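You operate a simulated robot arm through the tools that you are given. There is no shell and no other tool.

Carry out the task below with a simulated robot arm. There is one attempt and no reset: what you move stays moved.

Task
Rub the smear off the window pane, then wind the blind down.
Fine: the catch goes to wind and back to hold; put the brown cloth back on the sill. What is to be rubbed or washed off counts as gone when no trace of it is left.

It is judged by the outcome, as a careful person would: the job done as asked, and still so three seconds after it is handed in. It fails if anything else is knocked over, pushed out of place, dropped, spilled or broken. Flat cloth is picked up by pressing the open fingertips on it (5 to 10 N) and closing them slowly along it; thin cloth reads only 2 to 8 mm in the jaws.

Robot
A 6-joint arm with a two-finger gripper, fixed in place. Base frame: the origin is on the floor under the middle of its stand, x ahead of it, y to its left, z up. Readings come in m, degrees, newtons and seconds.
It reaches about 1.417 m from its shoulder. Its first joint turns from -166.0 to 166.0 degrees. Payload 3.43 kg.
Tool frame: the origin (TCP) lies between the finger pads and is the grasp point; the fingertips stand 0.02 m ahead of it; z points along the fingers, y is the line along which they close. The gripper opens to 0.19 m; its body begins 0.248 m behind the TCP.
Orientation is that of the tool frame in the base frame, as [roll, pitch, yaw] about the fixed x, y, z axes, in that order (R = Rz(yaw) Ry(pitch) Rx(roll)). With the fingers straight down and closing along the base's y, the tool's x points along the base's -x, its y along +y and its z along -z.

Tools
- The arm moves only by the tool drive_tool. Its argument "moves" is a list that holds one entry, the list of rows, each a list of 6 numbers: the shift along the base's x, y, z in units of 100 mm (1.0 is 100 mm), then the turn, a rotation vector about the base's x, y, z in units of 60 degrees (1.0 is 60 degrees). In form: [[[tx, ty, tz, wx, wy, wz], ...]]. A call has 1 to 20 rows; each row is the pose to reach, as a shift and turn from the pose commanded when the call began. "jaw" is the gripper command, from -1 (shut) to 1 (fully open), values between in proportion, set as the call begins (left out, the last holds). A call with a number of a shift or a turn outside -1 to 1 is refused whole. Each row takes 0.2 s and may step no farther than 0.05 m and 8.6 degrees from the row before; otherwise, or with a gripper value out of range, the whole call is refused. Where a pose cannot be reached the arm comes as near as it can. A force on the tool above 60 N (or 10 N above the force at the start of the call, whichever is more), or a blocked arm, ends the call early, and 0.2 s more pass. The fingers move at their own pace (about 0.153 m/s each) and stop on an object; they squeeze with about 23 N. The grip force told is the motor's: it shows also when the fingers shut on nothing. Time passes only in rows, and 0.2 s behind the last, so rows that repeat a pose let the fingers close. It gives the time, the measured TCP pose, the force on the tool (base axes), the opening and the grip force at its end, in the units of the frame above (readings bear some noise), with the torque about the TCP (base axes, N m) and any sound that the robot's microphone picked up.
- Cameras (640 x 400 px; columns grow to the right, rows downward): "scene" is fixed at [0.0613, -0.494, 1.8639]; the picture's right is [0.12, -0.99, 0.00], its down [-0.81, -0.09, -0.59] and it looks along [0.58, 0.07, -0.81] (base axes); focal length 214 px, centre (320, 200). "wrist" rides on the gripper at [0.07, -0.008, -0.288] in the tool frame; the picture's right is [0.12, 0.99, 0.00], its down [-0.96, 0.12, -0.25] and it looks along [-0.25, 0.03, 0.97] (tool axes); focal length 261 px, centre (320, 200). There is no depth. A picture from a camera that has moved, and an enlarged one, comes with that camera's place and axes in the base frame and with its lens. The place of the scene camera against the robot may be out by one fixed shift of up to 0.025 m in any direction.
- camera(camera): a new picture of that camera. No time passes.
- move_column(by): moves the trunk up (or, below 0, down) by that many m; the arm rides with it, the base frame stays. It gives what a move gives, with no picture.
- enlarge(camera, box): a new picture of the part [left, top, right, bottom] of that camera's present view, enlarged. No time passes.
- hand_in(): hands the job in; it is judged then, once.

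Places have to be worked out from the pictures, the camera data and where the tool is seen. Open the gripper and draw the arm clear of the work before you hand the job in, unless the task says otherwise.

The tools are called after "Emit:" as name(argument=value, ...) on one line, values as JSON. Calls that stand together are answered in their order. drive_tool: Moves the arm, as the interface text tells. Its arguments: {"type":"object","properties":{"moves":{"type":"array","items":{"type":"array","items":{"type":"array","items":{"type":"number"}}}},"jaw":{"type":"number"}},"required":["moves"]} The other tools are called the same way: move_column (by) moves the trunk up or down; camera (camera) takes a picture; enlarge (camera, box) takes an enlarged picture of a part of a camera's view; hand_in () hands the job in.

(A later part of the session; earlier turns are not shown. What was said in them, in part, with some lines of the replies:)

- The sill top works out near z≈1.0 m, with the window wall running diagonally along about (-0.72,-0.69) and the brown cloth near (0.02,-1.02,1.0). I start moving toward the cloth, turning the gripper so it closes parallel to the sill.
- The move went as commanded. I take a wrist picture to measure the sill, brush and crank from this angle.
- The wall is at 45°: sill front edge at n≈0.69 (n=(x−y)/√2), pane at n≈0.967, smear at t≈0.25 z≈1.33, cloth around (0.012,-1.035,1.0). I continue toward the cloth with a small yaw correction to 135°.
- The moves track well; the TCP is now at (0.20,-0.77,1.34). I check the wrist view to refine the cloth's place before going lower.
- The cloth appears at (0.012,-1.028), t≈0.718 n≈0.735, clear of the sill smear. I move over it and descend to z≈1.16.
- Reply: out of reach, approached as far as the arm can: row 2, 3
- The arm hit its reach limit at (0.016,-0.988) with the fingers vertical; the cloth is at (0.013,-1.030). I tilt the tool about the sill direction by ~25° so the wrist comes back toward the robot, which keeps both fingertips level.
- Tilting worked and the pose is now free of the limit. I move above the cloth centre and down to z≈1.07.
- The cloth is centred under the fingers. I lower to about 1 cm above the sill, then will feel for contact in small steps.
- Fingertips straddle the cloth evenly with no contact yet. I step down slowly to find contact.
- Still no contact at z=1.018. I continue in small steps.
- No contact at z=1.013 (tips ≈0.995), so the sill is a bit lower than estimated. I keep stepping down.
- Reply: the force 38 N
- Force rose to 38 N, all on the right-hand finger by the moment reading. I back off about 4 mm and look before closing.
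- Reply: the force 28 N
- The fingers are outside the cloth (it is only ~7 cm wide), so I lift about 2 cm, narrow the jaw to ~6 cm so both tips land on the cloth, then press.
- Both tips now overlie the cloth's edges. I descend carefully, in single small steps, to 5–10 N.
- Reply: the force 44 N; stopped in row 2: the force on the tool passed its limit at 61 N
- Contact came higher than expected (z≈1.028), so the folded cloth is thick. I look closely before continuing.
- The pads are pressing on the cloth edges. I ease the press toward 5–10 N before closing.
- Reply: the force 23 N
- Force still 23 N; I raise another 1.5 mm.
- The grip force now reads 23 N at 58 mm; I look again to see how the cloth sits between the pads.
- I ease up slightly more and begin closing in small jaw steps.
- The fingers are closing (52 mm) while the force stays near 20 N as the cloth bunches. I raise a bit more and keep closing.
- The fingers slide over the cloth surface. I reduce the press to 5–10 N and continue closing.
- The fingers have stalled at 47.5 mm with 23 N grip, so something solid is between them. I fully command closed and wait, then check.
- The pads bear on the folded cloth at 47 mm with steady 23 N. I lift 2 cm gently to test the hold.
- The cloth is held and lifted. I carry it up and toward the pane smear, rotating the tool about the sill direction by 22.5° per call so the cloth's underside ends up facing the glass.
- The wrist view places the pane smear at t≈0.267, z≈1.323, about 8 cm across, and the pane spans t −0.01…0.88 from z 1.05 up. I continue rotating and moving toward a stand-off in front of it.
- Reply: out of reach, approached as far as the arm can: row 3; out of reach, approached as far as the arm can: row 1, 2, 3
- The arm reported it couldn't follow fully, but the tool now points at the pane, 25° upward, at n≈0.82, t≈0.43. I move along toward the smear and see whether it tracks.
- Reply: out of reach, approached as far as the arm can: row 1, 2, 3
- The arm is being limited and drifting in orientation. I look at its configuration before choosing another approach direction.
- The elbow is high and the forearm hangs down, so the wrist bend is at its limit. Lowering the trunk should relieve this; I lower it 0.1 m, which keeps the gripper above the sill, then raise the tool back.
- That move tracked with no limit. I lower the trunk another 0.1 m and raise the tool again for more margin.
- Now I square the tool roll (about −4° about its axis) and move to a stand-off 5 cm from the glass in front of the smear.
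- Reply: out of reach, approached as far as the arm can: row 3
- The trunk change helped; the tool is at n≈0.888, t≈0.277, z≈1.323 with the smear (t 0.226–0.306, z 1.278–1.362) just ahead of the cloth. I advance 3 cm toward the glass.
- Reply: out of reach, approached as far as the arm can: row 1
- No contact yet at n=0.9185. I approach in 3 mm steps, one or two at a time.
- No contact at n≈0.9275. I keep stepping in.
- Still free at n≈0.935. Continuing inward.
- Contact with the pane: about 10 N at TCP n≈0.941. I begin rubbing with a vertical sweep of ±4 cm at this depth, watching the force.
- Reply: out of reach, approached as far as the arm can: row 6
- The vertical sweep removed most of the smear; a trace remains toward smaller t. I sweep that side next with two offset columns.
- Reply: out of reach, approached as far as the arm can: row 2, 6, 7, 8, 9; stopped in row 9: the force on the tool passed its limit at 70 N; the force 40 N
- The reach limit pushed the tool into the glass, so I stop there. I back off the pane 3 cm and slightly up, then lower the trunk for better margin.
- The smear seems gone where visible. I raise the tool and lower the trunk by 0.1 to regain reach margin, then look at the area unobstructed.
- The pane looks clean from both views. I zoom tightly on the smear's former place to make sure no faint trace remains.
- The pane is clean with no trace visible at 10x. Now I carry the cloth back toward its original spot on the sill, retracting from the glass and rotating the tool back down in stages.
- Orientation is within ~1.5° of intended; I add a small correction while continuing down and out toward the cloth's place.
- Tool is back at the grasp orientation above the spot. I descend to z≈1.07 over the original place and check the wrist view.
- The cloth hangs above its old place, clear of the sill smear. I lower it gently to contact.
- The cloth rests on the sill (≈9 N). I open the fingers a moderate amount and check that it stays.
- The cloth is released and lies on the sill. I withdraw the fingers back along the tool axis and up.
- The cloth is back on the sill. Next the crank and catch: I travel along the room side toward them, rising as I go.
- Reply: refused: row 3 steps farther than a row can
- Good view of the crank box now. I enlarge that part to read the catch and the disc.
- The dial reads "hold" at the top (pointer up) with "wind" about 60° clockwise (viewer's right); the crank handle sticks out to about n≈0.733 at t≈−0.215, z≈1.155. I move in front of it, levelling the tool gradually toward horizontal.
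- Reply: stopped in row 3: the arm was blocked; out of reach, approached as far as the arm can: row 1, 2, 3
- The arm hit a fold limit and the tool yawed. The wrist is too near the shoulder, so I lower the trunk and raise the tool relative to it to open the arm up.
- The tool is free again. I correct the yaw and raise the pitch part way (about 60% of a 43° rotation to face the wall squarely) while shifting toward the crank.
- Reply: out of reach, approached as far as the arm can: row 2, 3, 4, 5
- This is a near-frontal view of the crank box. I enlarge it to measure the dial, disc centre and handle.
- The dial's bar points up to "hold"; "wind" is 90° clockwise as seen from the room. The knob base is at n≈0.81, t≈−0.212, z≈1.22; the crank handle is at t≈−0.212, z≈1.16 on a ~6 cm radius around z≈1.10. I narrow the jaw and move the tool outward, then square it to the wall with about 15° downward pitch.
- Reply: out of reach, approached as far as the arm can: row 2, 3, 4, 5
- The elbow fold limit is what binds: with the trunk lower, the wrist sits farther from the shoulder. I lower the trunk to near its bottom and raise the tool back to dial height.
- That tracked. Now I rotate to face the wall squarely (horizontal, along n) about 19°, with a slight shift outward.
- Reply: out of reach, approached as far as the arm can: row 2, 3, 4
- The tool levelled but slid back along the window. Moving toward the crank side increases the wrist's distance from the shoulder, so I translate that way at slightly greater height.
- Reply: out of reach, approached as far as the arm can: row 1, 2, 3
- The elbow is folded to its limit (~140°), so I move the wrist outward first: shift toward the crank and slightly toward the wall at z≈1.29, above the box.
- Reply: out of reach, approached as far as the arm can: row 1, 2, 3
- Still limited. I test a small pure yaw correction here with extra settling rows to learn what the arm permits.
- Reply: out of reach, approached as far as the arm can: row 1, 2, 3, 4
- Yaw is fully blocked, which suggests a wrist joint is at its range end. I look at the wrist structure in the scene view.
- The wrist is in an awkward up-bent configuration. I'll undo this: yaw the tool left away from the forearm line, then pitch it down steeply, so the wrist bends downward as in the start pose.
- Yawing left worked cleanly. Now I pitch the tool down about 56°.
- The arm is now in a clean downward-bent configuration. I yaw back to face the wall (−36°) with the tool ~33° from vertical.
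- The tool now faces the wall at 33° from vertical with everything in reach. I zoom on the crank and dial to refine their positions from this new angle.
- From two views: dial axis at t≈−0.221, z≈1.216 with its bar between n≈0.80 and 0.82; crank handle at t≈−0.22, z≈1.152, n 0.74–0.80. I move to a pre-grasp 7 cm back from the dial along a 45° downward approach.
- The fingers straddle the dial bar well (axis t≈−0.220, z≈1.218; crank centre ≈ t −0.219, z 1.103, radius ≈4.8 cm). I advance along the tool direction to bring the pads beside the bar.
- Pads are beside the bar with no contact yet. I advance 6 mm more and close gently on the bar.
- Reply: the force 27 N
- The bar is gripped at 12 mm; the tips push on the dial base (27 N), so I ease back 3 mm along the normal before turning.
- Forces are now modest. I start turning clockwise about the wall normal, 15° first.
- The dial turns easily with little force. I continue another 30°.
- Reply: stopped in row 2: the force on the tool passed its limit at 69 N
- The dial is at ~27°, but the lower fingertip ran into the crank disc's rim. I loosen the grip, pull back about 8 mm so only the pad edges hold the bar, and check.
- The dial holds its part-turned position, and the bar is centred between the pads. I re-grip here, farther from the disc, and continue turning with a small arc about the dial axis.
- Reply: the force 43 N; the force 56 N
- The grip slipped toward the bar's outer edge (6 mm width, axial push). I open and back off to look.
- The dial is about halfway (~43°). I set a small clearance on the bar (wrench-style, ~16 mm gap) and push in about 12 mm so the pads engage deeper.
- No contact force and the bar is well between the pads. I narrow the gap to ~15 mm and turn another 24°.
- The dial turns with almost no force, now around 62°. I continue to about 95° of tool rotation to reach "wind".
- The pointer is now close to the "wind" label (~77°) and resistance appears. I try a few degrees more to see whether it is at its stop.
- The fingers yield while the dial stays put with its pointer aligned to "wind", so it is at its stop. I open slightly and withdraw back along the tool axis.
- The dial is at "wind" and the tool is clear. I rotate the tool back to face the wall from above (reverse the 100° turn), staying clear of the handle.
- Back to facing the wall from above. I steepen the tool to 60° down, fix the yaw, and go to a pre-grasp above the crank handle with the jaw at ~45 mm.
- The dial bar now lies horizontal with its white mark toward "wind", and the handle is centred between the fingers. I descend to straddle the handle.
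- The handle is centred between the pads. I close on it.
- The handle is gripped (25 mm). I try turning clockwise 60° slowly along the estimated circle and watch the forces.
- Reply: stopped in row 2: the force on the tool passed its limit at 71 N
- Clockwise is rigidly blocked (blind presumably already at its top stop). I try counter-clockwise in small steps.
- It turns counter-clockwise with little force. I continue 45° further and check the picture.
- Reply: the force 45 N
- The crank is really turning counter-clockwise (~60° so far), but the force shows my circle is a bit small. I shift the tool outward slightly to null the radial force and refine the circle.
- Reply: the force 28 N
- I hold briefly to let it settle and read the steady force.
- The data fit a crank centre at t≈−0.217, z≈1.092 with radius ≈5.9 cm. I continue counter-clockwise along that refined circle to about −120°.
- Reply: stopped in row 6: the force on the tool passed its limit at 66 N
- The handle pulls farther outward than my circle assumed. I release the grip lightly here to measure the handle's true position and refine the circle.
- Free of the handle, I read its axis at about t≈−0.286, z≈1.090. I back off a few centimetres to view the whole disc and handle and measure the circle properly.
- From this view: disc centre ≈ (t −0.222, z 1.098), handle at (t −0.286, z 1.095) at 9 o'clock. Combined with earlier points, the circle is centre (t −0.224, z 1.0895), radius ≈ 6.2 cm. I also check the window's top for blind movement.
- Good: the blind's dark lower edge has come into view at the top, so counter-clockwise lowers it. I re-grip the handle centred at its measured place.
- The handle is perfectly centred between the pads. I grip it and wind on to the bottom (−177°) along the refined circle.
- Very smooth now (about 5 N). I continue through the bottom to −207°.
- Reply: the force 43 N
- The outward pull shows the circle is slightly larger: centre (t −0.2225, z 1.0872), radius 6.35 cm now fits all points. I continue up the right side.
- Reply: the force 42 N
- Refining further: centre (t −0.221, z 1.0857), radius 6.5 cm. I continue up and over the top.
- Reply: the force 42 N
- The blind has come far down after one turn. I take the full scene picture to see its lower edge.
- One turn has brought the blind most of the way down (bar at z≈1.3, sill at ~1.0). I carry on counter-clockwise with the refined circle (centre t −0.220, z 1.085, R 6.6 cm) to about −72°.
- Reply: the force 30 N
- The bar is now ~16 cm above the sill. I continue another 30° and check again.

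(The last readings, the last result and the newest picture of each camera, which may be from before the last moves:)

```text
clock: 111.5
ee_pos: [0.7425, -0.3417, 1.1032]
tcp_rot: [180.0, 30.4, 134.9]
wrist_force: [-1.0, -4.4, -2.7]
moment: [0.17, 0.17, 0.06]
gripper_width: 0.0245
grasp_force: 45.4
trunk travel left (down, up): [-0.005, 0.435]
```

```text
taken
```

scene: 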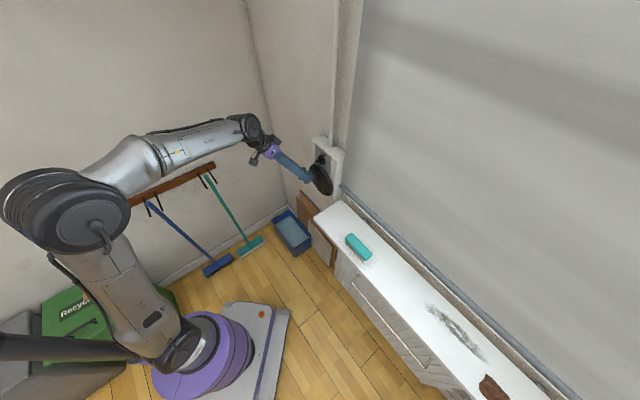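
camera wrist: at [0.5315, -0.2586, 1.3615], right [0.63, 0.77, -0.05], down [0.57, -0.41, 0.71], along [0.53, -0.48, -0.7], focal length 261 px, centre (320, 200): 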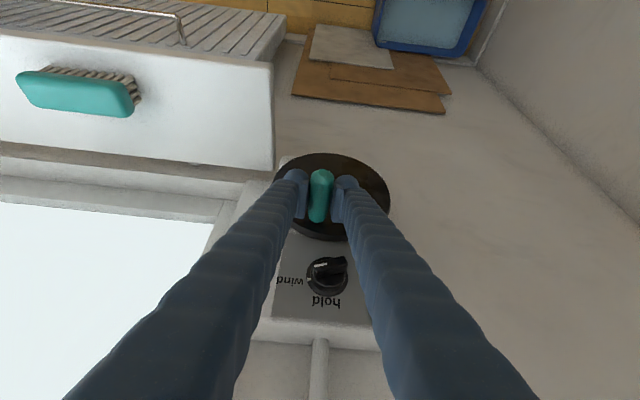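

The bar is close to the sill now. I zoom to see the remaining gap.

Emit:
enlarge(camera="scene", box=[320, 160, 480, 280])

Emit:
enlarge(camera="scene", box=[440, 280, 620, 400])

```text
3.33 times, centred on (400, 220) of scene
camera zoom: at [0.0613, -0.494, 1.8639], right [0.12, -0.99, 0.0], down [-0.81, -0.09, -0.59], along [0.58, 0.07, -0.81], focal length 715 px, centre (53, 133)
```

zoom: 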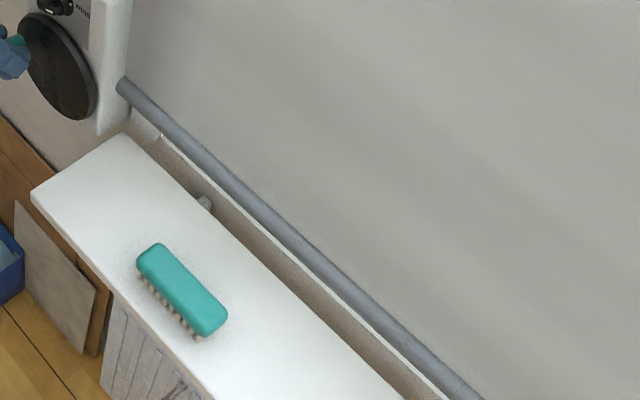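

```text
3.33 times, centred on (530, 340) of scene
camera zoom: at [0.0613, -0.494, 1.8639], right [0.12, -0.99, 0.0], down [-0.81, -0.09, -0.59], along [0.58, 0.07, -0.81], focal length 715 px, centre (-380, -267)
```

zoom: 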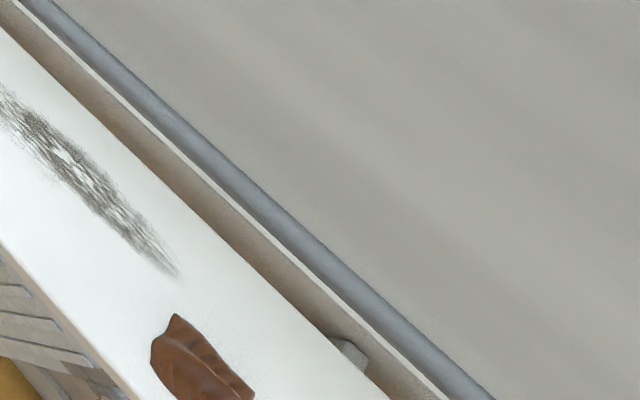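

The bar is just above the window ledge. I wind on another 20° gently, watching for the end stop.

Emit:
drive_tool(moves=[[[0.008, 0.008, -0.057, 0, 0, 0], [0.0156, 0.0156, -0.114, 0, 0, 0], [0.018, 0.018, -0.172, 0, 0, 0], [0.0198, 0.0198, -0.23, 0, 0, 0]]])

Emit:
enlarge(camera="scene", box=[320, 160, 480, 280])

```text
clock: 112.5
ee_pos: [0.7435, -0.3412, 1.083]
tcp_rot: [180.0, 30.6, 134.8]
wrist_force: [-13.3, -9.3, 0.7]
moment: [0.19, 0.28, -0.07]
gripper_width: 0.0245
grasp_force: 45.2
trunk travel left (down, up): [-0.005, 0.435]
```

```text
3.33 times, centred on (400, 220) of scene
camera zoom: at [0.0613, -0.494, 1.8639], right [0.12, -0.99, 0.0], down [-0.81, -0.09, -0.59], along [0.58, 0.07, -0.81], focal length 715 px, centre (53, 133)
```

zoom: 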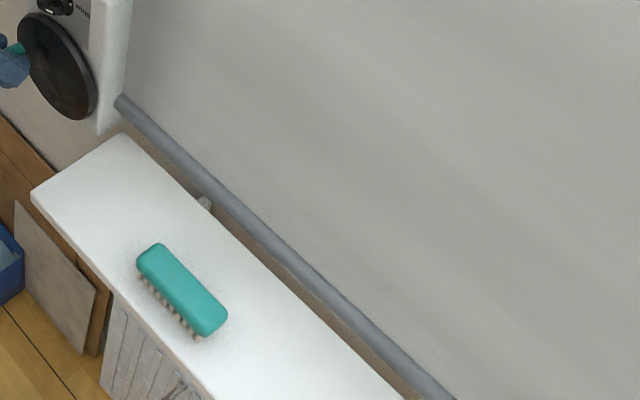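

Still smooth. I wind another 20° toward the sill, in small rows.

Emit:
drive_tool(moves=[[[-0.004, -0.004, -0.057, 0, 0, 0], [-0.0106, -0.0106, -0.115, 0, 0, 0], [-0.021, -0.021, -0.171, 0, 0, 0], [-0.0339, -0.0339, -0.226, 0, 0, 0]]])

Emit:
enlarge(camera="scene", box=[320, 160, 480, 280])

```text
clock: 113.5
ee_pos: [0.7401, -0.3443, 1.0603]
tcp_rot: [179.9, 30.9, 134.7]
wrist_force: [-21.5, -12.8, 11.3]
moment: [0.1, 0.18, -0.23]
gripper_width: 0.0248
grasp_force: 44.8
trunk travel left (down, up): [-0.005, 0.435]
```

```text
3.33 times, centred on (400, 220) of scene
camera zoom: at [0.0613, -0.494, 1.8639], right [0.12, -0.99, 0.0], down [-0.81, -0.09, -0.59], along [0.58, 0.07, -0.81], focal length 715 px, centre (53, 133)
```

zoom: 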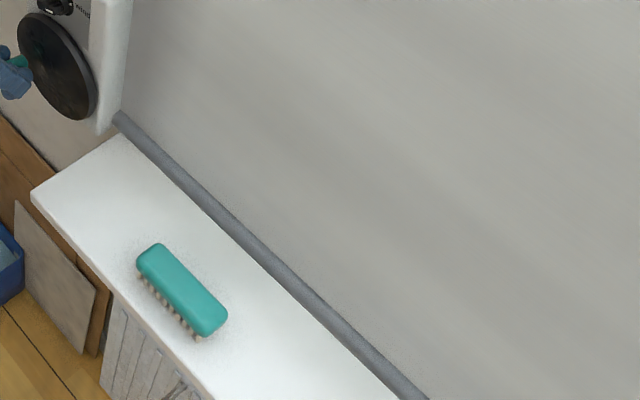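

The bar looks level with the sill's back edge; no stop felt yet. I wind 10° more and check force and picture.

Emit:
drive_tool(moves=[[[-0.019, -0.019, -0.051, 0, 0, 0], [-0.0403, -0.0403, -0.101, 0, 0, 0], [-0.0403, -0.0403, -0.101, 0, 0, 0]]])

Emit:
enlarge(camera="scene", box=[320, 160, 480, 280])

Emit:
camera(camera="scene")

```text
clock: 114.3
ee_pos: [0.7361, -0.349, 1.0506]
tcp_rot: [179.7, 30.8, 134.7]
wrist_force: [-20.8, -18.8, 18.7]
moment: [-0.28, -0.17, -0.33]
gripper_width: 0.0248
grasp_force: 45.1
trunk travel left (down, up): [-0.005, 0.435]
```

```text
3.33 times, centred on (400, 220) of scene
camera zoom: at [0.0613, -0.494, 1.8639], right [0.12, -0.99, 0.0], down [-0.81, -0.09, -0.59], along [0.58, 0.07, -0.81], focal length 715 px, centre (53, 133)
```

zoom: 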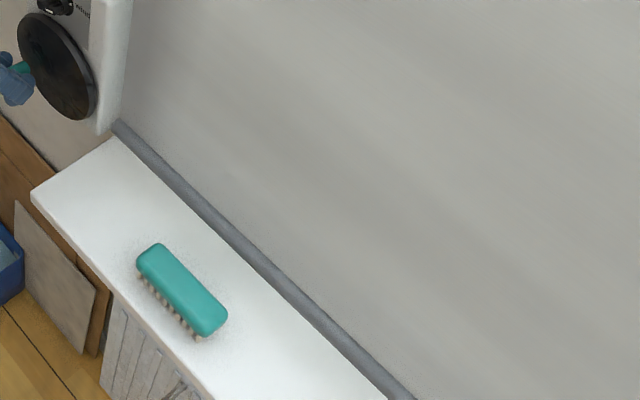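

```text
taken
```

scene: 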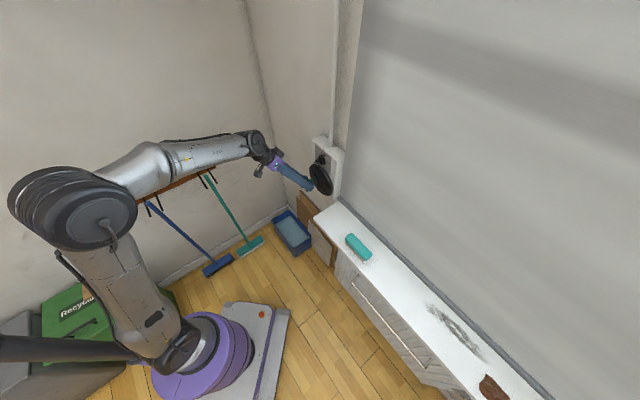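

The bar is now just above the sill surface at its back edge. I wind another 10°, watching for a stop.

Emit:
drive_tool(moves=[[[-0.03, -0.03, -0.039, 0, 0, 0], [-0.0594, -0.0594, -0.078, 0, 0, 0], [-0.0594, -0.0594, -0.078, 0, 0, 0]]])

Emit:
enlarge(camera="scene", box=[320, 160, 480, 280])

```text
clock: 115.1
ee_pos: [0.7304, -0.3533, 1.0434]
tcp_rot: [179.8, 30.7, 134.9]
wrist_force: [-10.0, -17.7, 19.1]
moment: [-0.36, -0.28, -0.19]
gripper_width: 0.0246
grasp_force: 45.1
trunk travel left (down, up): [-0.005, 0.435]
```

```text
3.33 times, centred on (400, 220) of scene
camera zoom: at [0.0613, -0.494, 1.8639], right [0.12, -0.99, 0.0], down [-0.81, -0.09, -0.59], along [0.58, 0.07, -0.81], focal length 715 px, centre (53, 133)
```

zoom: 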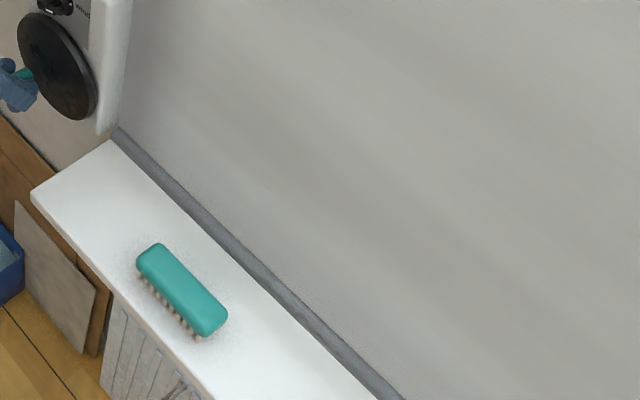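

I zoom closely on the bar–sill line to judge whether the bar has reached the sill.

Emit:
enlarge(camera="scene", box=[335, 185, 385, 220])

Emit:
enlarge(camera="scene", box=[470, 320, 560, 400])

Emit:
camera(camera="wrist")

```text
11.43 times, centred on (360, 202) of scene
camera zoom: at [0.0613, -0.494, 1.8639], right [0.12, -0.99, 0.0], down [-0.81, -0.09, -0.59], along [0.58, 0.07, -0.81], focal length 2451 px, centre (-137, 171)
```

zoom: 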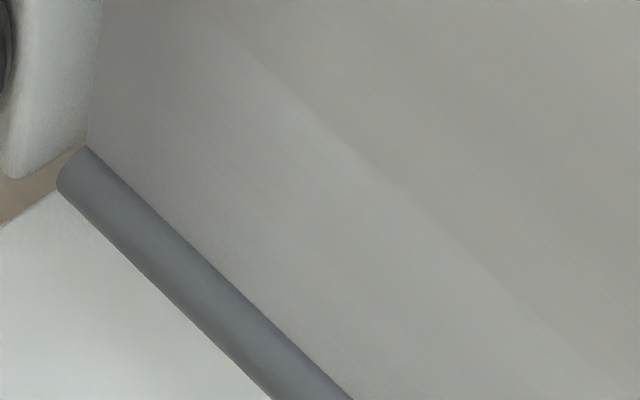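

```text
5.00 times, centred on (515, 360) of scene
camera zoom: at [0.0613, -0.494, 1.8639], right [0.12, -0.99, 0.0], down [-0.81, -0.09, -0.59], along [0.58, 0.07, -0.81], focal length 1072 px, centre (-655, -600)
```

zoom: 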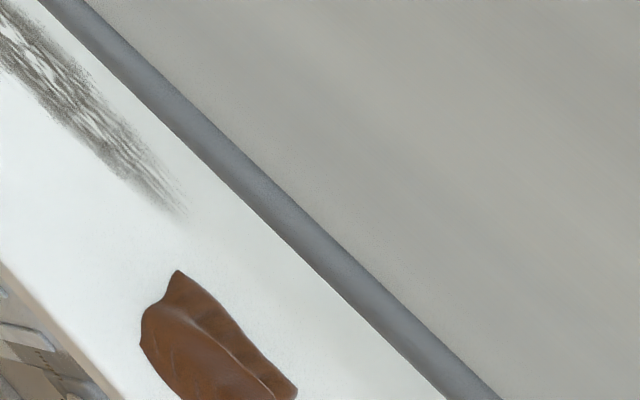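

```text
taken
camera wrist: at [0.5788, -0.2127, 1.2536], right [0.63, 0.77, -0.06], down [0.57, -0.42, 0.71], along [0.52, -0.48, -0.71], focal length 261 px, centre (320, 200)
```

wrist: 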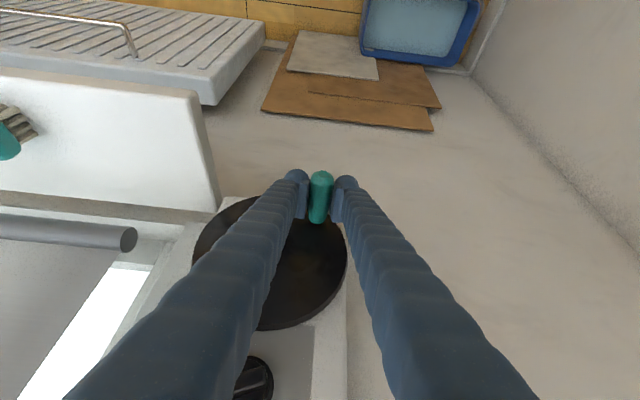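

Triangulating the bar's end from both cameras puts it at n≈0.795, z≈1.10 — still about 10 cm above the sill, clear of brush and cloth. I keep winding down through the bottom of the circle.

Emit:
drive_tool(moves=[[[-0.042, -0.042, -0.065, 0, 0, 0], [-0.0841, -0.0841, -0.121, 0, 0, 0], [-0.138, -0.138, -0.163, 0, 0, 0], [-0.1937, -0.1937, -0.195, 0, 0, 0]]])

Emit:
camera(camera="wrist")

Emit:
enlarge(camera="scene", box=[320, 160, 480, 280])

```text
clock: 116.1
ee_pos: [0.713, -0.3723, 1.0254]
tcp_rot: [179.7, 30.8, 134.8]
wrist_force: [-4.5, -14.4, 41.6]
moment: [-0.41, -0.34, -0.19]
gripper_width: 0.0249
grasp_force: 45.5
trunk travel left (down, up): [-0.005, 0.435]
```

```text
taken
camera wrist: at [0.5597, -0.2308, 1.2358], right [0.63, 0.77, -0.06], down [0.57, -0.41, 0.71], along [0.52, -0.48, -0.7], focal length 261 px, centre (320, 200)
```

wrist: 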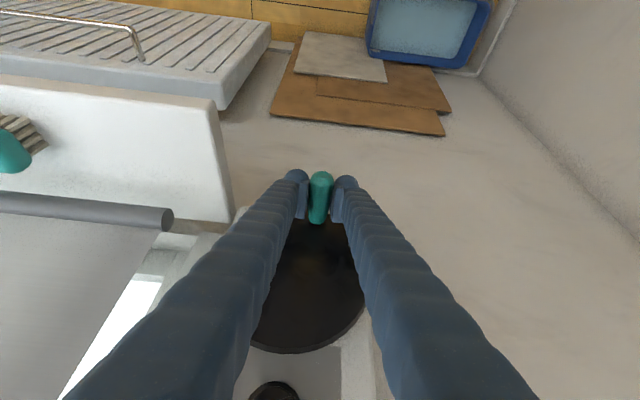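

```text
3.33 times, centred on (400, 220) of scene
camera zoom: at [0.0613, -0.494, 1.8639], right [0.12, -0.99, 0.0], down [-0.81, -0.09, -0.59], along [0.58, 0.07, -0.81], focal length 715 px, centre (53, 133)
```

zoom: 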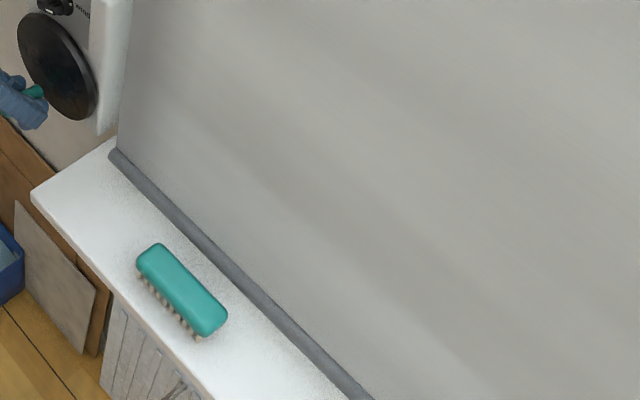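

The bar is at z≈1.058, about 5 cm above the sill. I wind on 15° with a slightly corrected circle and check again.

Emit:
drive_tool(moves=[[[-0.038, -0.038, 0.02, 0, 0, 0], [-0.0757, -0.0757, 0.025, 0, 0, 0], [-0.115, -0.115, 0.02, 0, 0, 0]]])

Emit:
camera(camera="wrist")

```text
clock: 116.9
ee_pos: [0.7015, -0.3822, 1.0216]
tcp_rot: [179.9, 30.4, 134.8]
wrist_force: [6.6, -7.8, 8.9]
moment: [-0.31, -0.28, 0.01]
gripper_width: 0.0244
grasp_force: 45.1
trunk travel left (down, up): [-0.005, 0.435]
```

```text
taken
camera wrist: at [0.5505, -0.2423, 1.234], right [0.63, 0.77, -0.06], down [0.58, -0.42, 0.7], along [0.52, -0.48, -0.71], focal length 261 px, centre (320, 200)
```

wrist: 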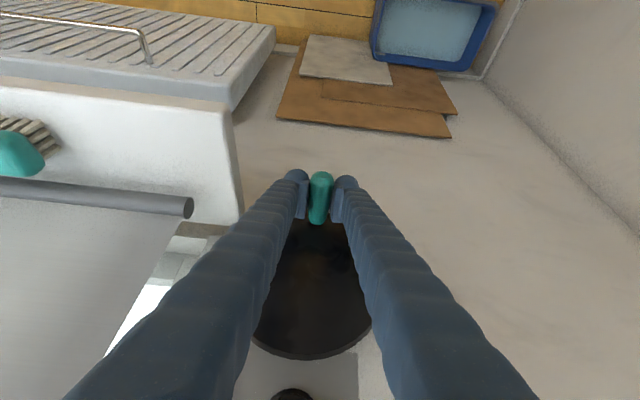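

The bar is at z≈1.035, n≈0.797. Before going lower I check its clearance to the brush, which lies close by.

Emit:
enlarge(camera="wrist", box=[0, 90, 200, 230])

Emit:
enlarge(camera="scene", box=[330, 185, 400, 275])

Emit:
enlarge(camera="scene", box=[450, 330, 560, 400])

```text
2.86 times, centred on (100, 160) of wrist
camera zoom: at [0.5505, -0.2423, 1.234], right [0.63, 0.77, -0.06], down [0.58, -0.42, 0.7], along [0.52, -0.48, -0.71], focal length 745 px, centre (949, 314)
```

zoom: 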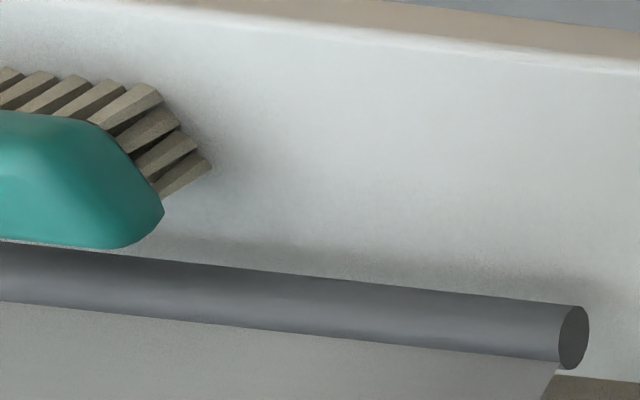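

```text
4.44 times, centred on (365, 230) of scene
camera zoom: at [0.0613, -0.494, 1.8639], right [0.12, -0.99, 0.0], down [-0.81, -0.09, -0.59], along [0.58, 0.07, -0.81], focal length 953 px, centre (120, 67)
```

zoom: 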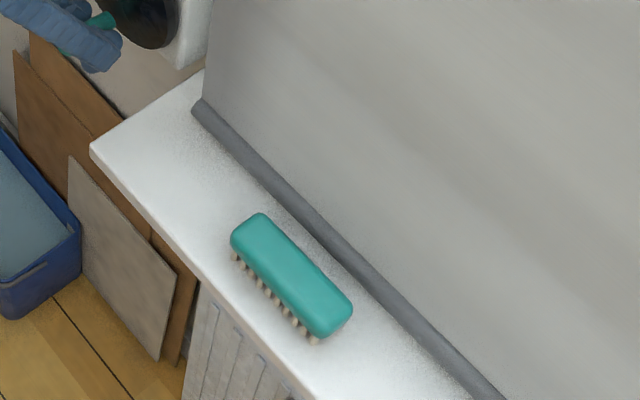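

```text
5.71 times, centred on (505, 365) of scene
camera zoom: at [0.0613, -0.494, 1.8639], right [0.12, -0.99, 0.0], down [-0.81, -0.09, -0.59], along [0.58, 0.07, -0.81], focal length 1226 px, centre (-737, -743)
```

zoom: 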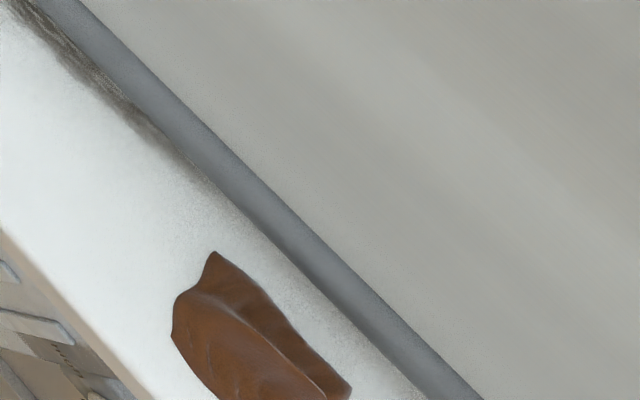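

There is about 1.7 cm between bar and brush and ~1 cm to the cloth as the bar comes straight down. I wind 8° more and check.

Emit:
drive_tool(moves=[[[-0.03, -0.03, 0, 0, 0, 0], [-0.06, -0.06, 0.0, 0, 0, 0], [-0.06, -0.06, 0.0, 0, 0, 0]]])

Emit:
enlarge(camera="wrist", box=[0, 90, 240, 250])

```text
clock: 117.7
ee_pos: [0.6967, -0.3876, 1.0225]
tcp_rot: [-179.9, 30.4, 134.9]
wrist_force: [16.5, 26.0, -12.8]
moment: [0.16, 0.0, 0.42]
gripper_width: 0.0248
grasp_force: 45.7
trunk travel left (down, up): [-0.005, 0.435]
```

```text
2.50 times, centred on (120, 170) of wrist
camera zoom: at [0.5465, -0.2464, 1.2339], right [0.63, 0.77, -0.06], down [0.58, -0.42, 0.7], along [0.52, -0.48, -0.71], focal length 652 px, centre (820, 275)
```

zoom: 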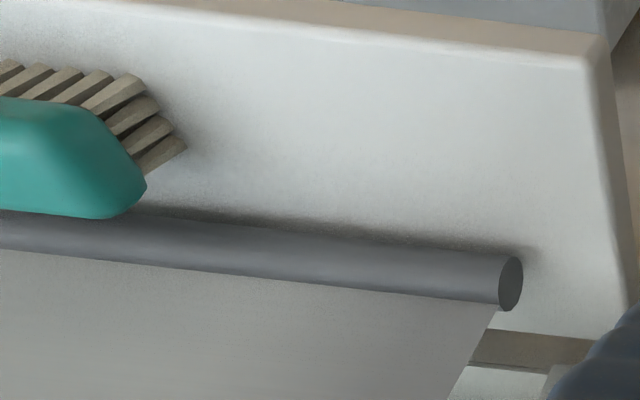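

A clear resistance (~30 N against the turn) appears with the bar ~2 cm above the sill. I push just a few millimetres more to confirm it is the end stop.

Emit:
drive_tool(moves=[[[-0.015, -0.015, 0, 0, 0, 0], [-0.025, -0.025, 0, 0, 0, 0], [-0.025, -0.025, 0, 0, 0, 0]]])

Emit:
enlarge(camera="wrist", box=[0, 90, 240, 250])

```text
clock: 118.3
ee_pos: [0.6974, -0.387, 1.0221]
tcp_rot: [179.8, 30.5, 135.0]
wrist_force: [15.0, 9.4, -13.0]
moment: [0.12, 0.16, 0.29]
gripper_width: 0.0246
grasp_force: 45.2
trunk travel left (down, up): [-0.005, 0.435]
stopped in row 3: the force on the tool passed its limit at 62 N (the readings are from after the stop); the commanded pose is now the measured one
```

```text
2.50 times, centred on (120, 170) of wrist
camera zoom: at [0.5456, -0.2472, 1.2338], right [0.63, 0.78, -0.06], down [0.58, -0.42, 0.7], along [0.52, -0.47, -0.71], focal length 652 px, centre (820, 275)
```

zoom: 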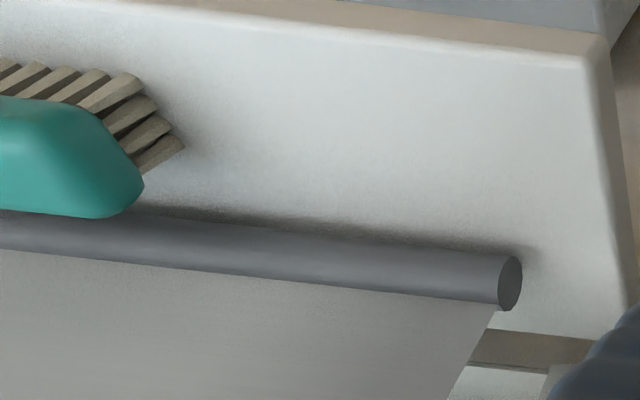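

The end stop is confirmed: the blind is fully down. I release the handle and withdraw back along the tool axis.

Emit:
drive_tool(moves=[[[0, 0, 0, 0, 0, 0], [0, 0, 0, 0, 0, 0], [-0.1, 0.1, 0.2, 0, 0, 0], [-0.22, 0.22, 0.5, 0, 0, 0], [-0.35, 0.35, 0.87, 0, 0, 0]]], jaw=-0.4)

Emit:
camera(camera="wrist")

Emit:
camera(camera="scene")

```text
clock: 119.5
ee_pos: [0.6574, -0.3551, 1.1131]
tcp_rot: [179.7, 30.6, 134.7]
wrist_force: [-0.7, 0.1, 0.2]
moment: [0.05, -0.01, 0.01]
gripper_width: 0.057
grasp_force: 0.1
trunk travel left (down, up): [-0.005, 0.435]
```

```text
taken
camera wrist: at [0.5063, -0.2151, 1.3236], right [0.63, 0.77, -0.06], down [0.58, -0.42, 0.7], along [0.52, -0.48, -0.71], focal length 261 px, centre (320, 200)
```

wrist: 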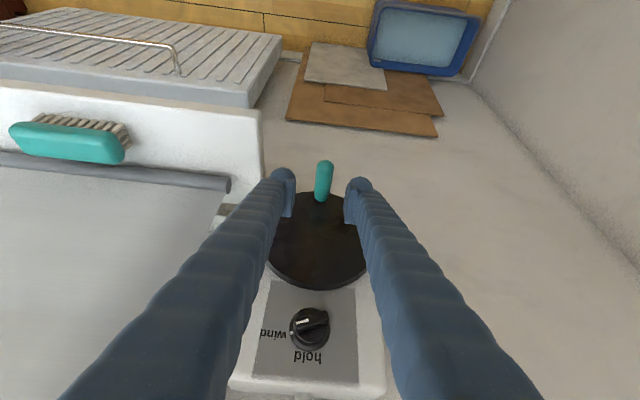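

```text
taken
```

scene: 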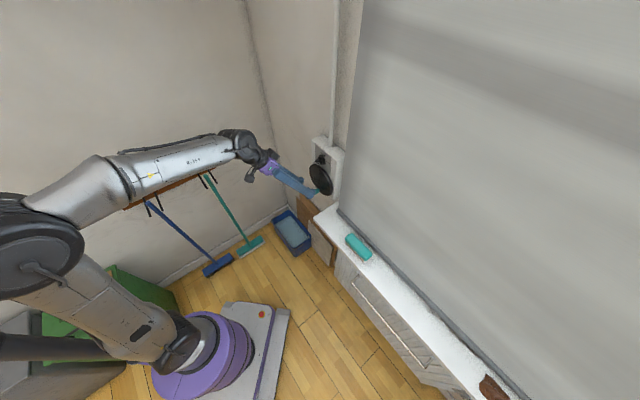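

The blind stays down. I zoom on the dial to get its exact angle before turning it back to "hold".

Emit:
enlarge(camera="wrist", box=[250, 280, 370, 390])

```text
3.64 times, centred on (310, 335) of wrist
camera zoom: at [0.5063, -0.2151, 1.3236], right [0.63, 0.77, -0.06], down [0.58, -0.42, 0.7], along [0.52, -0.48, -0.71], focal length 948 px, centre (356, -291)
```

zoom: 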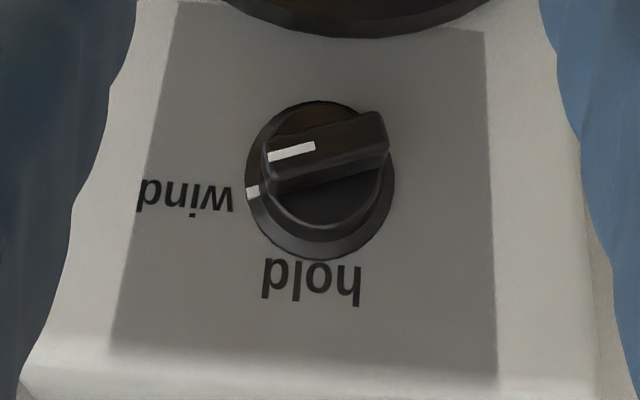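

The dial points at "wind" (~73°). I move to a pre-grasp beside it: first up and slightly right with a 45° tilt, then rotate the tool 73° about the wall normal.

Emit:
drive_tool(moves=[[[-0.1, -0.17, 0.33, -0.057, -0.057, 0], [-0.19, -0.35, 0.67, -0.113, -0.113, 0], [-0.286, -0.518, 1.0, -0.17, -0.17, 0]]], jaw=-0.65)

Emit:
drive_tool(moves=[[[0, 0, 0.06, 0.1, -0.1, 0], [0, 0, 0.12, 0.2, -0.2, 0], [0, 0, 0.18, 0.3, -0.3, 0], [0, 0, 0.23, 0.4, -0.4, 0], [0, 0, 0.23, 0.5, -0.5, 0], [0, 0, 0.23, 0.6, -0.6, 0], [0, 0, 0.23, 0.7, -0.7, 0]]])

Emit:
drive_tool(moves=[[[0, 0, 0, 0.08, -0.08, 0], [0, 0, 0, 0.153, -0.153, 0]]])

Emit:
camera(camera="wrist")

Emit:
enlarge(camera="wrist", box=[260, 110, 400, 240])

```text
clock: 120.3
ee_pos: [0.6289, -0.4077, 1.2119]
tcp_rot: [179.6, 45.1, 134.8]
wrist_force: [0.7, 0.4, 0.1]
moment: [0.01, 0.05, 0.02]
gripper_width: 0.0329
grasp_force: 0.0
trunk travel left (down, up): [-0.005, 0.435]
```

```text
clock: 121.9
ee_pos: [0.6302, -0.4055, 1.2356]
tcp_rot: [112.3, 21.0, 94.2]
wrist_force: [-0.2, 0.1, 0.9]
moment: [-0.02, -0.01, -0.11]
gripper_width: 0.0334
grasp_force: 0.0
trunk travel left (down, up): [-0.005, 0.435]
```

```text
clock: 122.5
ee_pos: [0.6312, -0.4056, 1.2346]
tcp_rot: [102.4, 12.2, 91.3]
wrist_force: [0.2, -0.5, -1.0]
moment: [-0.01, 0.0, -0.12]
gripper_width: 0.0334
grasp_force: 0.0
trunk travel left (down, up): [-0.005, 0.435]
```

```text
taken
camera wrist: at [0.3471, -0.3318, 1.2713], right [0.2, 0.33, 0.92], down [-0.2, -0.91, 0.37], along [0.96, -0.26, -0.12], focal length 261 px, centre (320, 200)
```

wrist: 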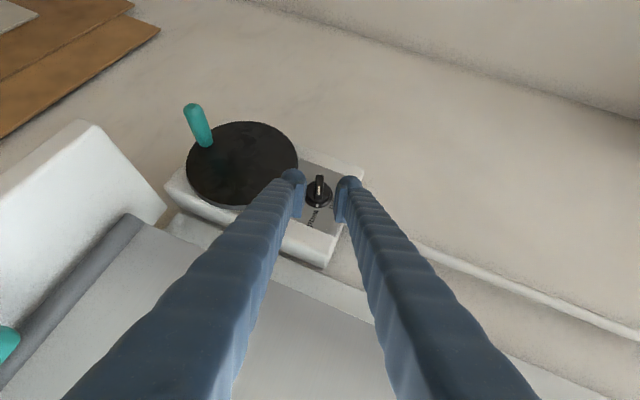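

```text
3.08 times, centred on (330, 175) of wrist
camera zoom: at [0.3471, -0.3318, 1.2713], right [0.2, 0.33, 0.92], down [-0.2, -0.91, 0.37], along [0.96, -0.26, -0.12], focal length 802 px, centre (289, 277)
```

zoom: 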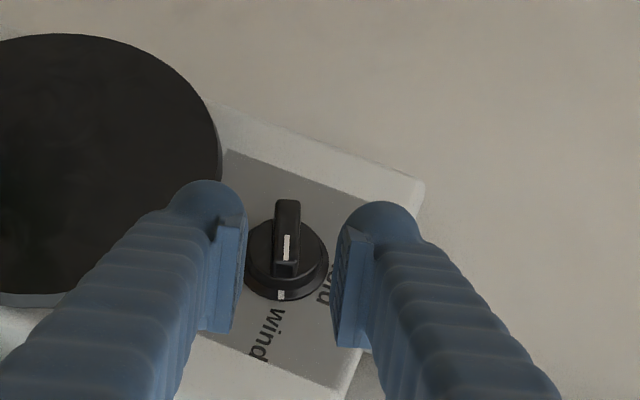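

The bar is aligned between the pads. I advance along the tool axis to engage it.

Emit:
drive_tool(moves=[[[0.25, -0.01, -0.05, 0, 0, 0], [0.45, -0.02, -0.09, 0, 0, 0], [0.6, -0.025, -0.12, 0, 0, 0]]])

Emit:
enlarge(camera="wrist", box=[260, 110, 400, 240])

```text
clock: 123.3
ee_pos: [0.6904, -0.4091, 1.2216]
tcp_rot: [102.4, 12.2, 91.3]
wrist_force: [0.8, -0.7, 0.6]
moment: [0.02, 0.0, -0.02]
gripper_width: 0.0332
grasp_force: 0.0
trunk travel left (down, up): [-0.005, 0.435]
```

```text
3.08 times, centred on (330, 175) of wrist
camera zoom: at [0.4073, -0.335, 1.2584], right [0.21, 0.33, 0.92], down [-0.2, -0.91, 0.37], along [0.96, -0.26, -0.12], focal length 802 px, centre (289, 277)
```

zoom: 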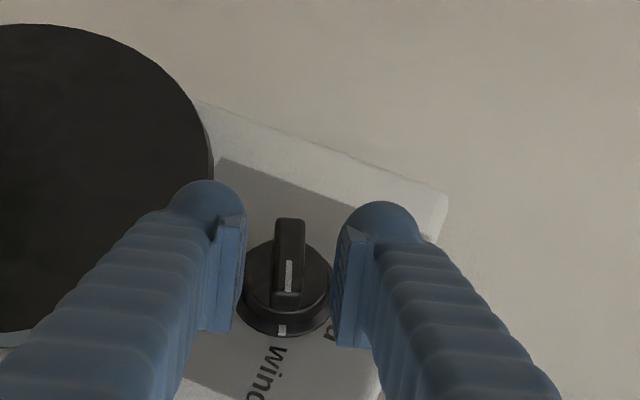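

Still free of contact. I go the last 1.6 cm in and narrow the jaw to about 15 mm around the bar.

Emit:
drive_tool(moves=[[[0.08, 0.0, -0.01, 0, 0, 0], [0.165, 0.0, -0.02, 0, 0, 0]]])

Emit:
drive_tool(moves=[[[0, 0, 0, 0, 0, 0], [0, 0, 0, 0, 0, 0]]], jaw=-0.845)

Emit:
enlarge(camera="wrist", box=[260, 110, 400, 240])

```text
clock: 123.9
ee_pos: [0.7083, -0.4097, 1.2189]
tcp_rot: [102.4, 12.2, 91.3]
wrist_force: [-0.3, 0.0, 0.2]
moment: [0.0, -0.03, -0.06]
gripper_width: 0.0331
grasp_force: 0.0
trunk travel left (down, up): [-0.005, 0.435]
```

```text
clock: 124.5
ee_pos: [0.7078, -0.4082, 1.2189]
tcp_rot: [102.4, 12.2, 91.2]
wrist_force: [0.4, -0.6, -0.7]
moment: [0.0, -0.02, 0.0]
gripper_width: 0.0154
grasp_force: 0.6
trunk travel left (down, up): [-0.005, 0.435]
```

```text
3.08 times, centred on (330, 175) of wrist
camera zoom: at [0.4236, -0.3345, 1.2567], right [0.21, 0.33, 0.92], down [-0.2, -0.91, 0.37], along [0.96, -0.26, -0.12], focal length 802 px, centre (289, 277)
```

zoom: 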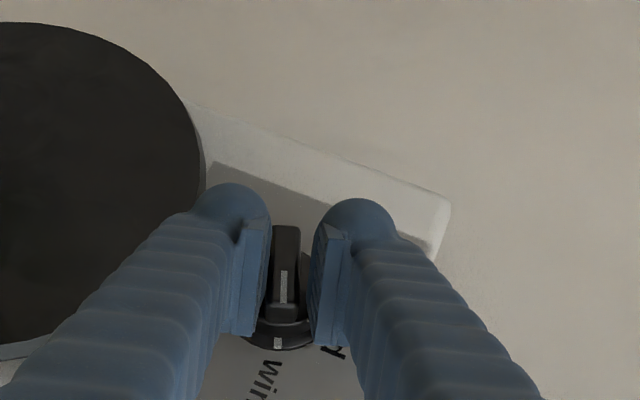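

Engaged without force. I turn counter-clockwise 24° back toward "hold".

Emit:
drive_tool(moves=[[[0.003, 0.003, 0.011, -0.0943, 0.0943, 0], [0.005, 0.005, 0.022, -0.1886, 0.1886, 0], [0.008, 0.008, 0.033, -0.2828, 0.2828, 0]]])

Emit:
enlarge(camera="wrist", box=[260, 110, 400, 240])

```text
clock: 125.3
ee_pos: [0.707, -0.4085, 1.2233]
tcp_rot: [121.8, 28.0, 98.2]
wrist_force: [0.0, 1.4, 0.9]
moment: [0.01, -0.06, 0.1]
gripper_width: 0.0152
grasp_force: 0.6
trunk travel left (down, up): [-0.005, 0.435]
```

```text
3.08 times, centred on (330, 175) of wrist
camera zoom: at [0.444, -0.3144, 1.318], right [0.45, 0.57, 0.69], down [-0.04, -0.76, 0.65], along [0.89, -0.32, -0.32], focal length 802 px, centre (289, 277)
```

zoom: 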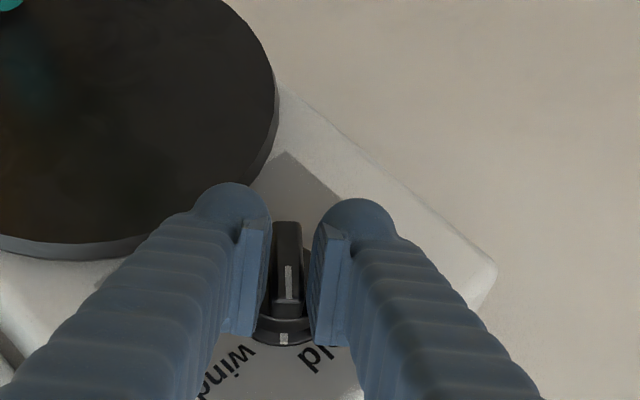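

The dial follows with no force. I continue another 24°.

Emit:
drive_tool(moves=[[[0.005, 0.005, 0.008, -0.0943, 0.0943, 0], [0.011, 0.011, 0.017, -0.1886, 0.1886, 0], [0.016, 0.016, 0.025, -0.2828, 0.2828, 0]]])

Emit:
drive_tool(moves=[[[0.008, 0.008, 0.005, -0.0943, 0.0943, 0], [0.016, 0.016, 0.01, -0.1886, 0.1886, 0], [0.023, 0.023, 0.014, -0.2828, 0.2828, 0]]])

Emit:
enlarge(camera="wrist", box=[260, 110, 400, 240])

```text
clock: 126.1
ee_pos: [0.7109, -0.4053, 1.2285]
tcp_rot: [146.9, 40.1, 112.4]
wrist_force: [1.1, 1.4, 1.9]
moment: [-0.02, 0.36, -0.21]
gripper_width: 0.0165
grasp_force: 1.6
trunk travel left (down, up): [-0.005, 0.435]
```

```text
clock: 126.9
ee_pos: [0.7133, -0.4035, 1.228]
tcp_rot: [179.2, 45.0, 134.5]
wrist_force: [1.6, 1.0, -0.6]
moment: [0.01, -0.02, 0.08]
gripper_width: 0.0156
grasp_force: 0.3
trunk travel left (down, up): [-0.005, 0.435]
```

```text
3.08 times, centred on (330, 175) of wrist
camera zoom: at [0.5271, -0.2315, 1.3805], right [0.64, 0.76, -0.07], down [0.43, -0.28, 0.86], along [0.63, -0.58, -0.51], focal length 802 px, centre (289, 277)
```

zoom: 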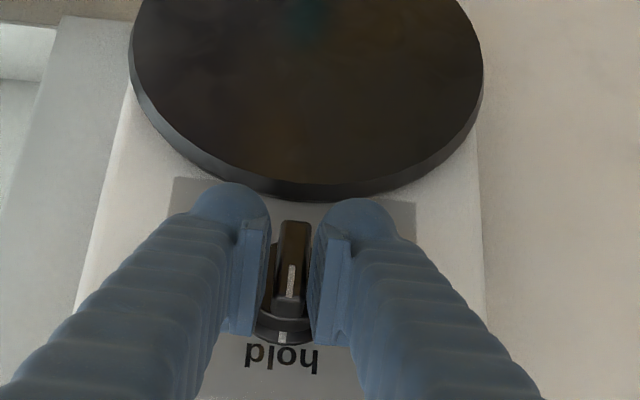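

The pointer is at "hold" again or within a few degrees. I over-rotate about 8° gently to seat it against its stop.

Emit:
drive_tool(moves=[[[0.004, 0.004, 0, -0.047, 0.047, 0], [0.007, 0.007, 0, -0.094, 0.094, 0], [0.007, 0.007, 0, -0.094, 0.094, 0]]])

Emit:
enlarge(camera="wrist", box=[260, 110, 400, 240])

```text
clock: 127.7
ee_pos: [0.713, -0.4032, 1.2274]
tcp_rot: [-169.6, 44.5, 142.4]
wrist_force: [0.6, 2.1, 0.1]
moment: [0.01, 0.03, -0.02]
gripper_width: 0.0158
grasp_force: 0.9
trunk travel left (down, up): [-0.005, 0.435]
```

```text
3.08 times, centred on (330, 175) of wrist
camera zoom: at [0.5425, -0.2161, 1.3804], right [0.63, 0.75, -0.21], down [0.52, -0.2, 0.83], along [0.58, -0.63, -0.51], focal length 802 px, centre (289, 277)
```

zoom: 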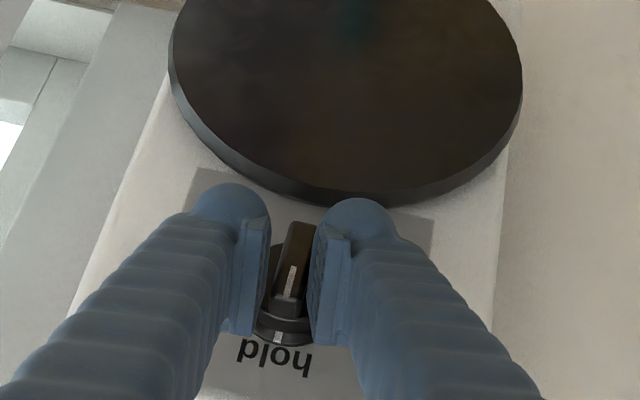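

The dial stays put with its tick centred on "hold", so it is seated. I open the jaw and withdraw along the tool axis.

Emit:
drive_tool(moves=[[[0, 0, 0, 0, 0, 0], [0, 0, 0, 0, 0, 0], [-0.1, 0.1, 0.12, 0, 0, 0], [-0.25, 0.25, 0.3, 0, 0, 0], [-0.4, 0.4, 0.5, 0, 0, 0]]], jaw=-0.5)

Emit:
camera(camera="wrist")

Emit:
enlarge(camera="wrist", box=[260, 100, 400, 240])

```text
clock: 128.9
ee_pos: [0.6722, -0.363, 1.2764]
tcp_rot: [-169.6, 44.5, 142.4]
wrist_force: [-1.0, -0.5, 0.0]
moment: [0.01, 0.01, 0.02]
gripper_width: 0.0475
grasp_force: 0.0
trunk travel left (down, up): [-0.005, 0.435]
```

```text
taken
camera wrist: at [0.5022, -0.1762, 1.431], right [0.63, 0.75, -0.21], down [0.52, -0.2, 0.83], along [0.58, -0.63, -0.51], focal length 261 px, centre (320, 200)
```

wrist: 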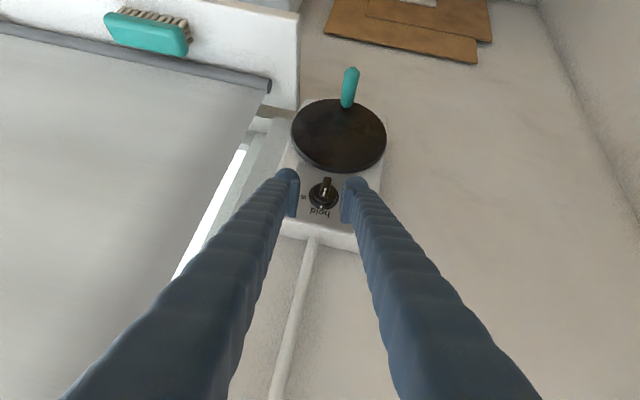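

```text
2.86 times, centred on (330, 170) of wrist
camera zoom: at [0.5022, -0.1762, 1.431], right [0.63, 0.75, -0.21], down [0.52, -0.2, 0.83], along [0.58, -0.63, -0.51], focal length 745 px, centre (291, 286)
```

zoom: 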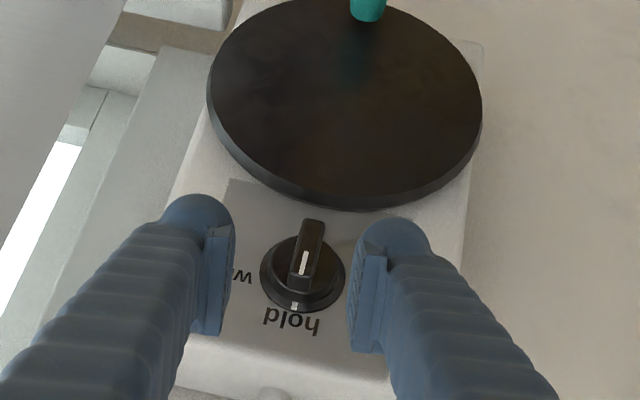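

The dial reads "hold" (bar within ~1° of vertical). I open the gripper fully and draw the arm up and back, clear of the work.

Emit:
drive_tool(moves=[[[-0.15, 0.1, 0.33, 0, 0, 0], [-0.3, 0.2, 0.67, 0, 0, 0], [-0.45, 0.3, 1.0, 0, 0, 0]]])

Emit:
drive_tool(moves=[[[-0.1, 0.15, 0.33, 0, 0, 0], [-0.2, 0.3, 0.67, 0, 0, 0], [-0.3, 0.45, 1.0, 0, 0, 0]]], jaw=1)

Emit:
camera(camera="scene")

Emit:
camera(camera="wrist")

```text
clock: 129.7
ee_pos: [0.6279, -0.3334, 1.3772]
tcp_rot: [-169.6, 44.5, 142.3]
wrist_force: [0.5, -0.3, -0.1]
moment: [0.03, 0.0, -0.01]
gripper_width: 0.0474
grasp_force: 0.1
trunk travel left (down, up): [-0.005, 0.435]
```

```text
clock: 130.5
ee_pos: [0.5966, -0.2873, 1.4778]
tcp_rot: [-169.7, 44.5, 142.4]
wrist_force: [0.6, 0.2, -0.8]
moment: [0.0, 0.01, -0.02]
gripper_width: 0.1902
grasp_force: 0.0
trunk travel left (down, up): [-0.005, 0.435]
```

```text
taken
```

scene: 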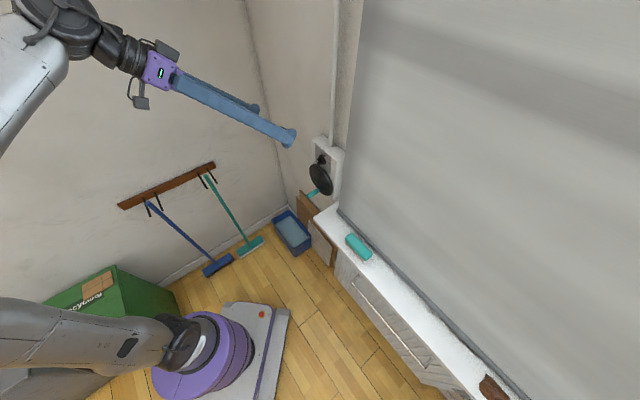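

```text
taken
camera wrist: at [0.4264, -0.1011, 1.6312], right [0.63, 0.75, -0.21], down [0.52, -0.2, 0.83], along [0.58, -0.63, -0.51], focal length 261 px, centre (320, 200)
```

wrist: 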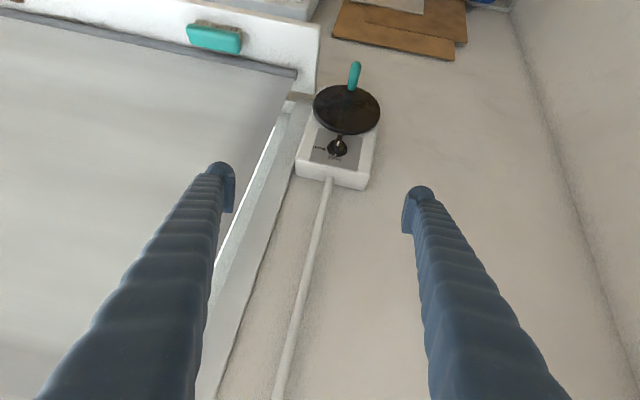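

The blind is down, cloth and brush are on the sill, and the arm is clear. I do a last close check of the dial, blind edge and cloth.

Emit:
enlarge(camera="wrist", box=[280, 60, 400, 200])

Emit:
enlarge(camera="scene", box=[440, 300, 560, 400])

Emit:
enlarge(camera="scene", box=[290, 120, 420, 280])

```text
2.86 times, centred on (340, 130) of wrist
camera zoom: at [0.4264, -0.1011, 1.6312], right [0.63, 0.75, -0.21], down [0.52, -0.2, 0.83], along [0.58, -0.63, -0.51], focal length 745 px, centre (263, 400)
```

zoom: 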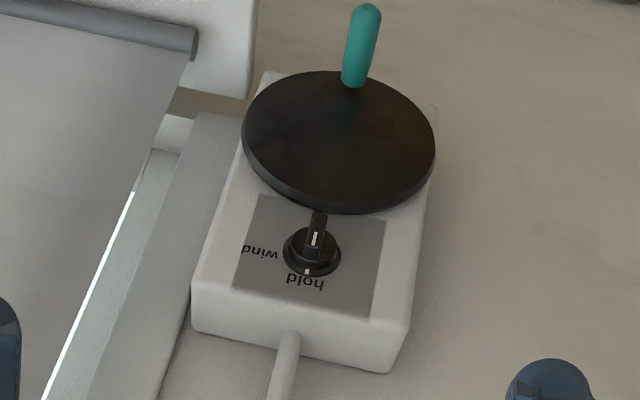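

```text
4.00 times, centred on (500, 350) of scene
camera zoom: at [0.0613, -0.494, 1.8639], right [0.12, -0.99, 0.0], down [-0.81, -0.09, -0.59], along [0.58, 0.07, -0.81], focal length 858 px, centre (-400, -400)
```

zoom: 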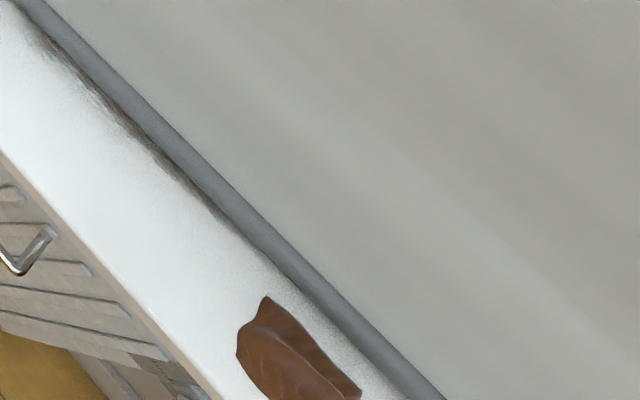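

```text
2.50 times, centred on (355, 200) of scene
camera zoom: at [0.0613, -0.494, 1.8639], right [0.12, -0.99, 0.0], down [-0.81, -0.09, -0.59], along [0.58, 0.07, -0.81], focal length 536 px, centre (232, 200)
```

zoom: 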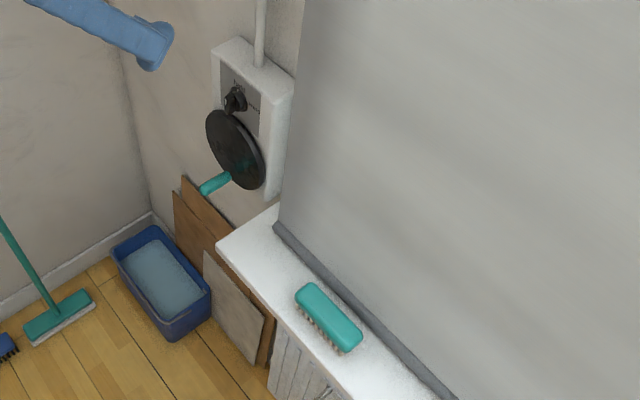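

Everything looks right: the pane was wiped clean with no visible trace, the blind is down at its end stop, the catch is back on "hold", the brown cloth is on the sill, and nothing else looks disturbed. The gripper is open and the arm is clear, so I hand in.

Emit:
hand_in()

```text
The job is handed in.
```

The job is handed in. The smear is off the window pane and the blind is wound down.

- **Pane:** I wiped the smear with the brown cloth. No trace showed in close-up views from both cameras, before the blind covered that part of the pane.
- **Blind:** I wound it counter-clockwise, about one and a half turns, until it hit its end stop. Its bottom bar hangs about 2 cm above the sill.
- **Catch:** It went to "wind" for the winding. It is now back on "hold", seated against its stop.
- **Cloth:** It is back on the sill at its original spot.
- **Left alone:** I did not touch the separate smear on the sill, as you only asked for the one on the pane. The brush and everything else look undisturbed.

While I was wiping the pane, the force on it briefly reached about 70 N. I saw no damage in the close-ups afterwards. The gripper is open and the arm is drawn clear. The trunk is still near its lowest position.
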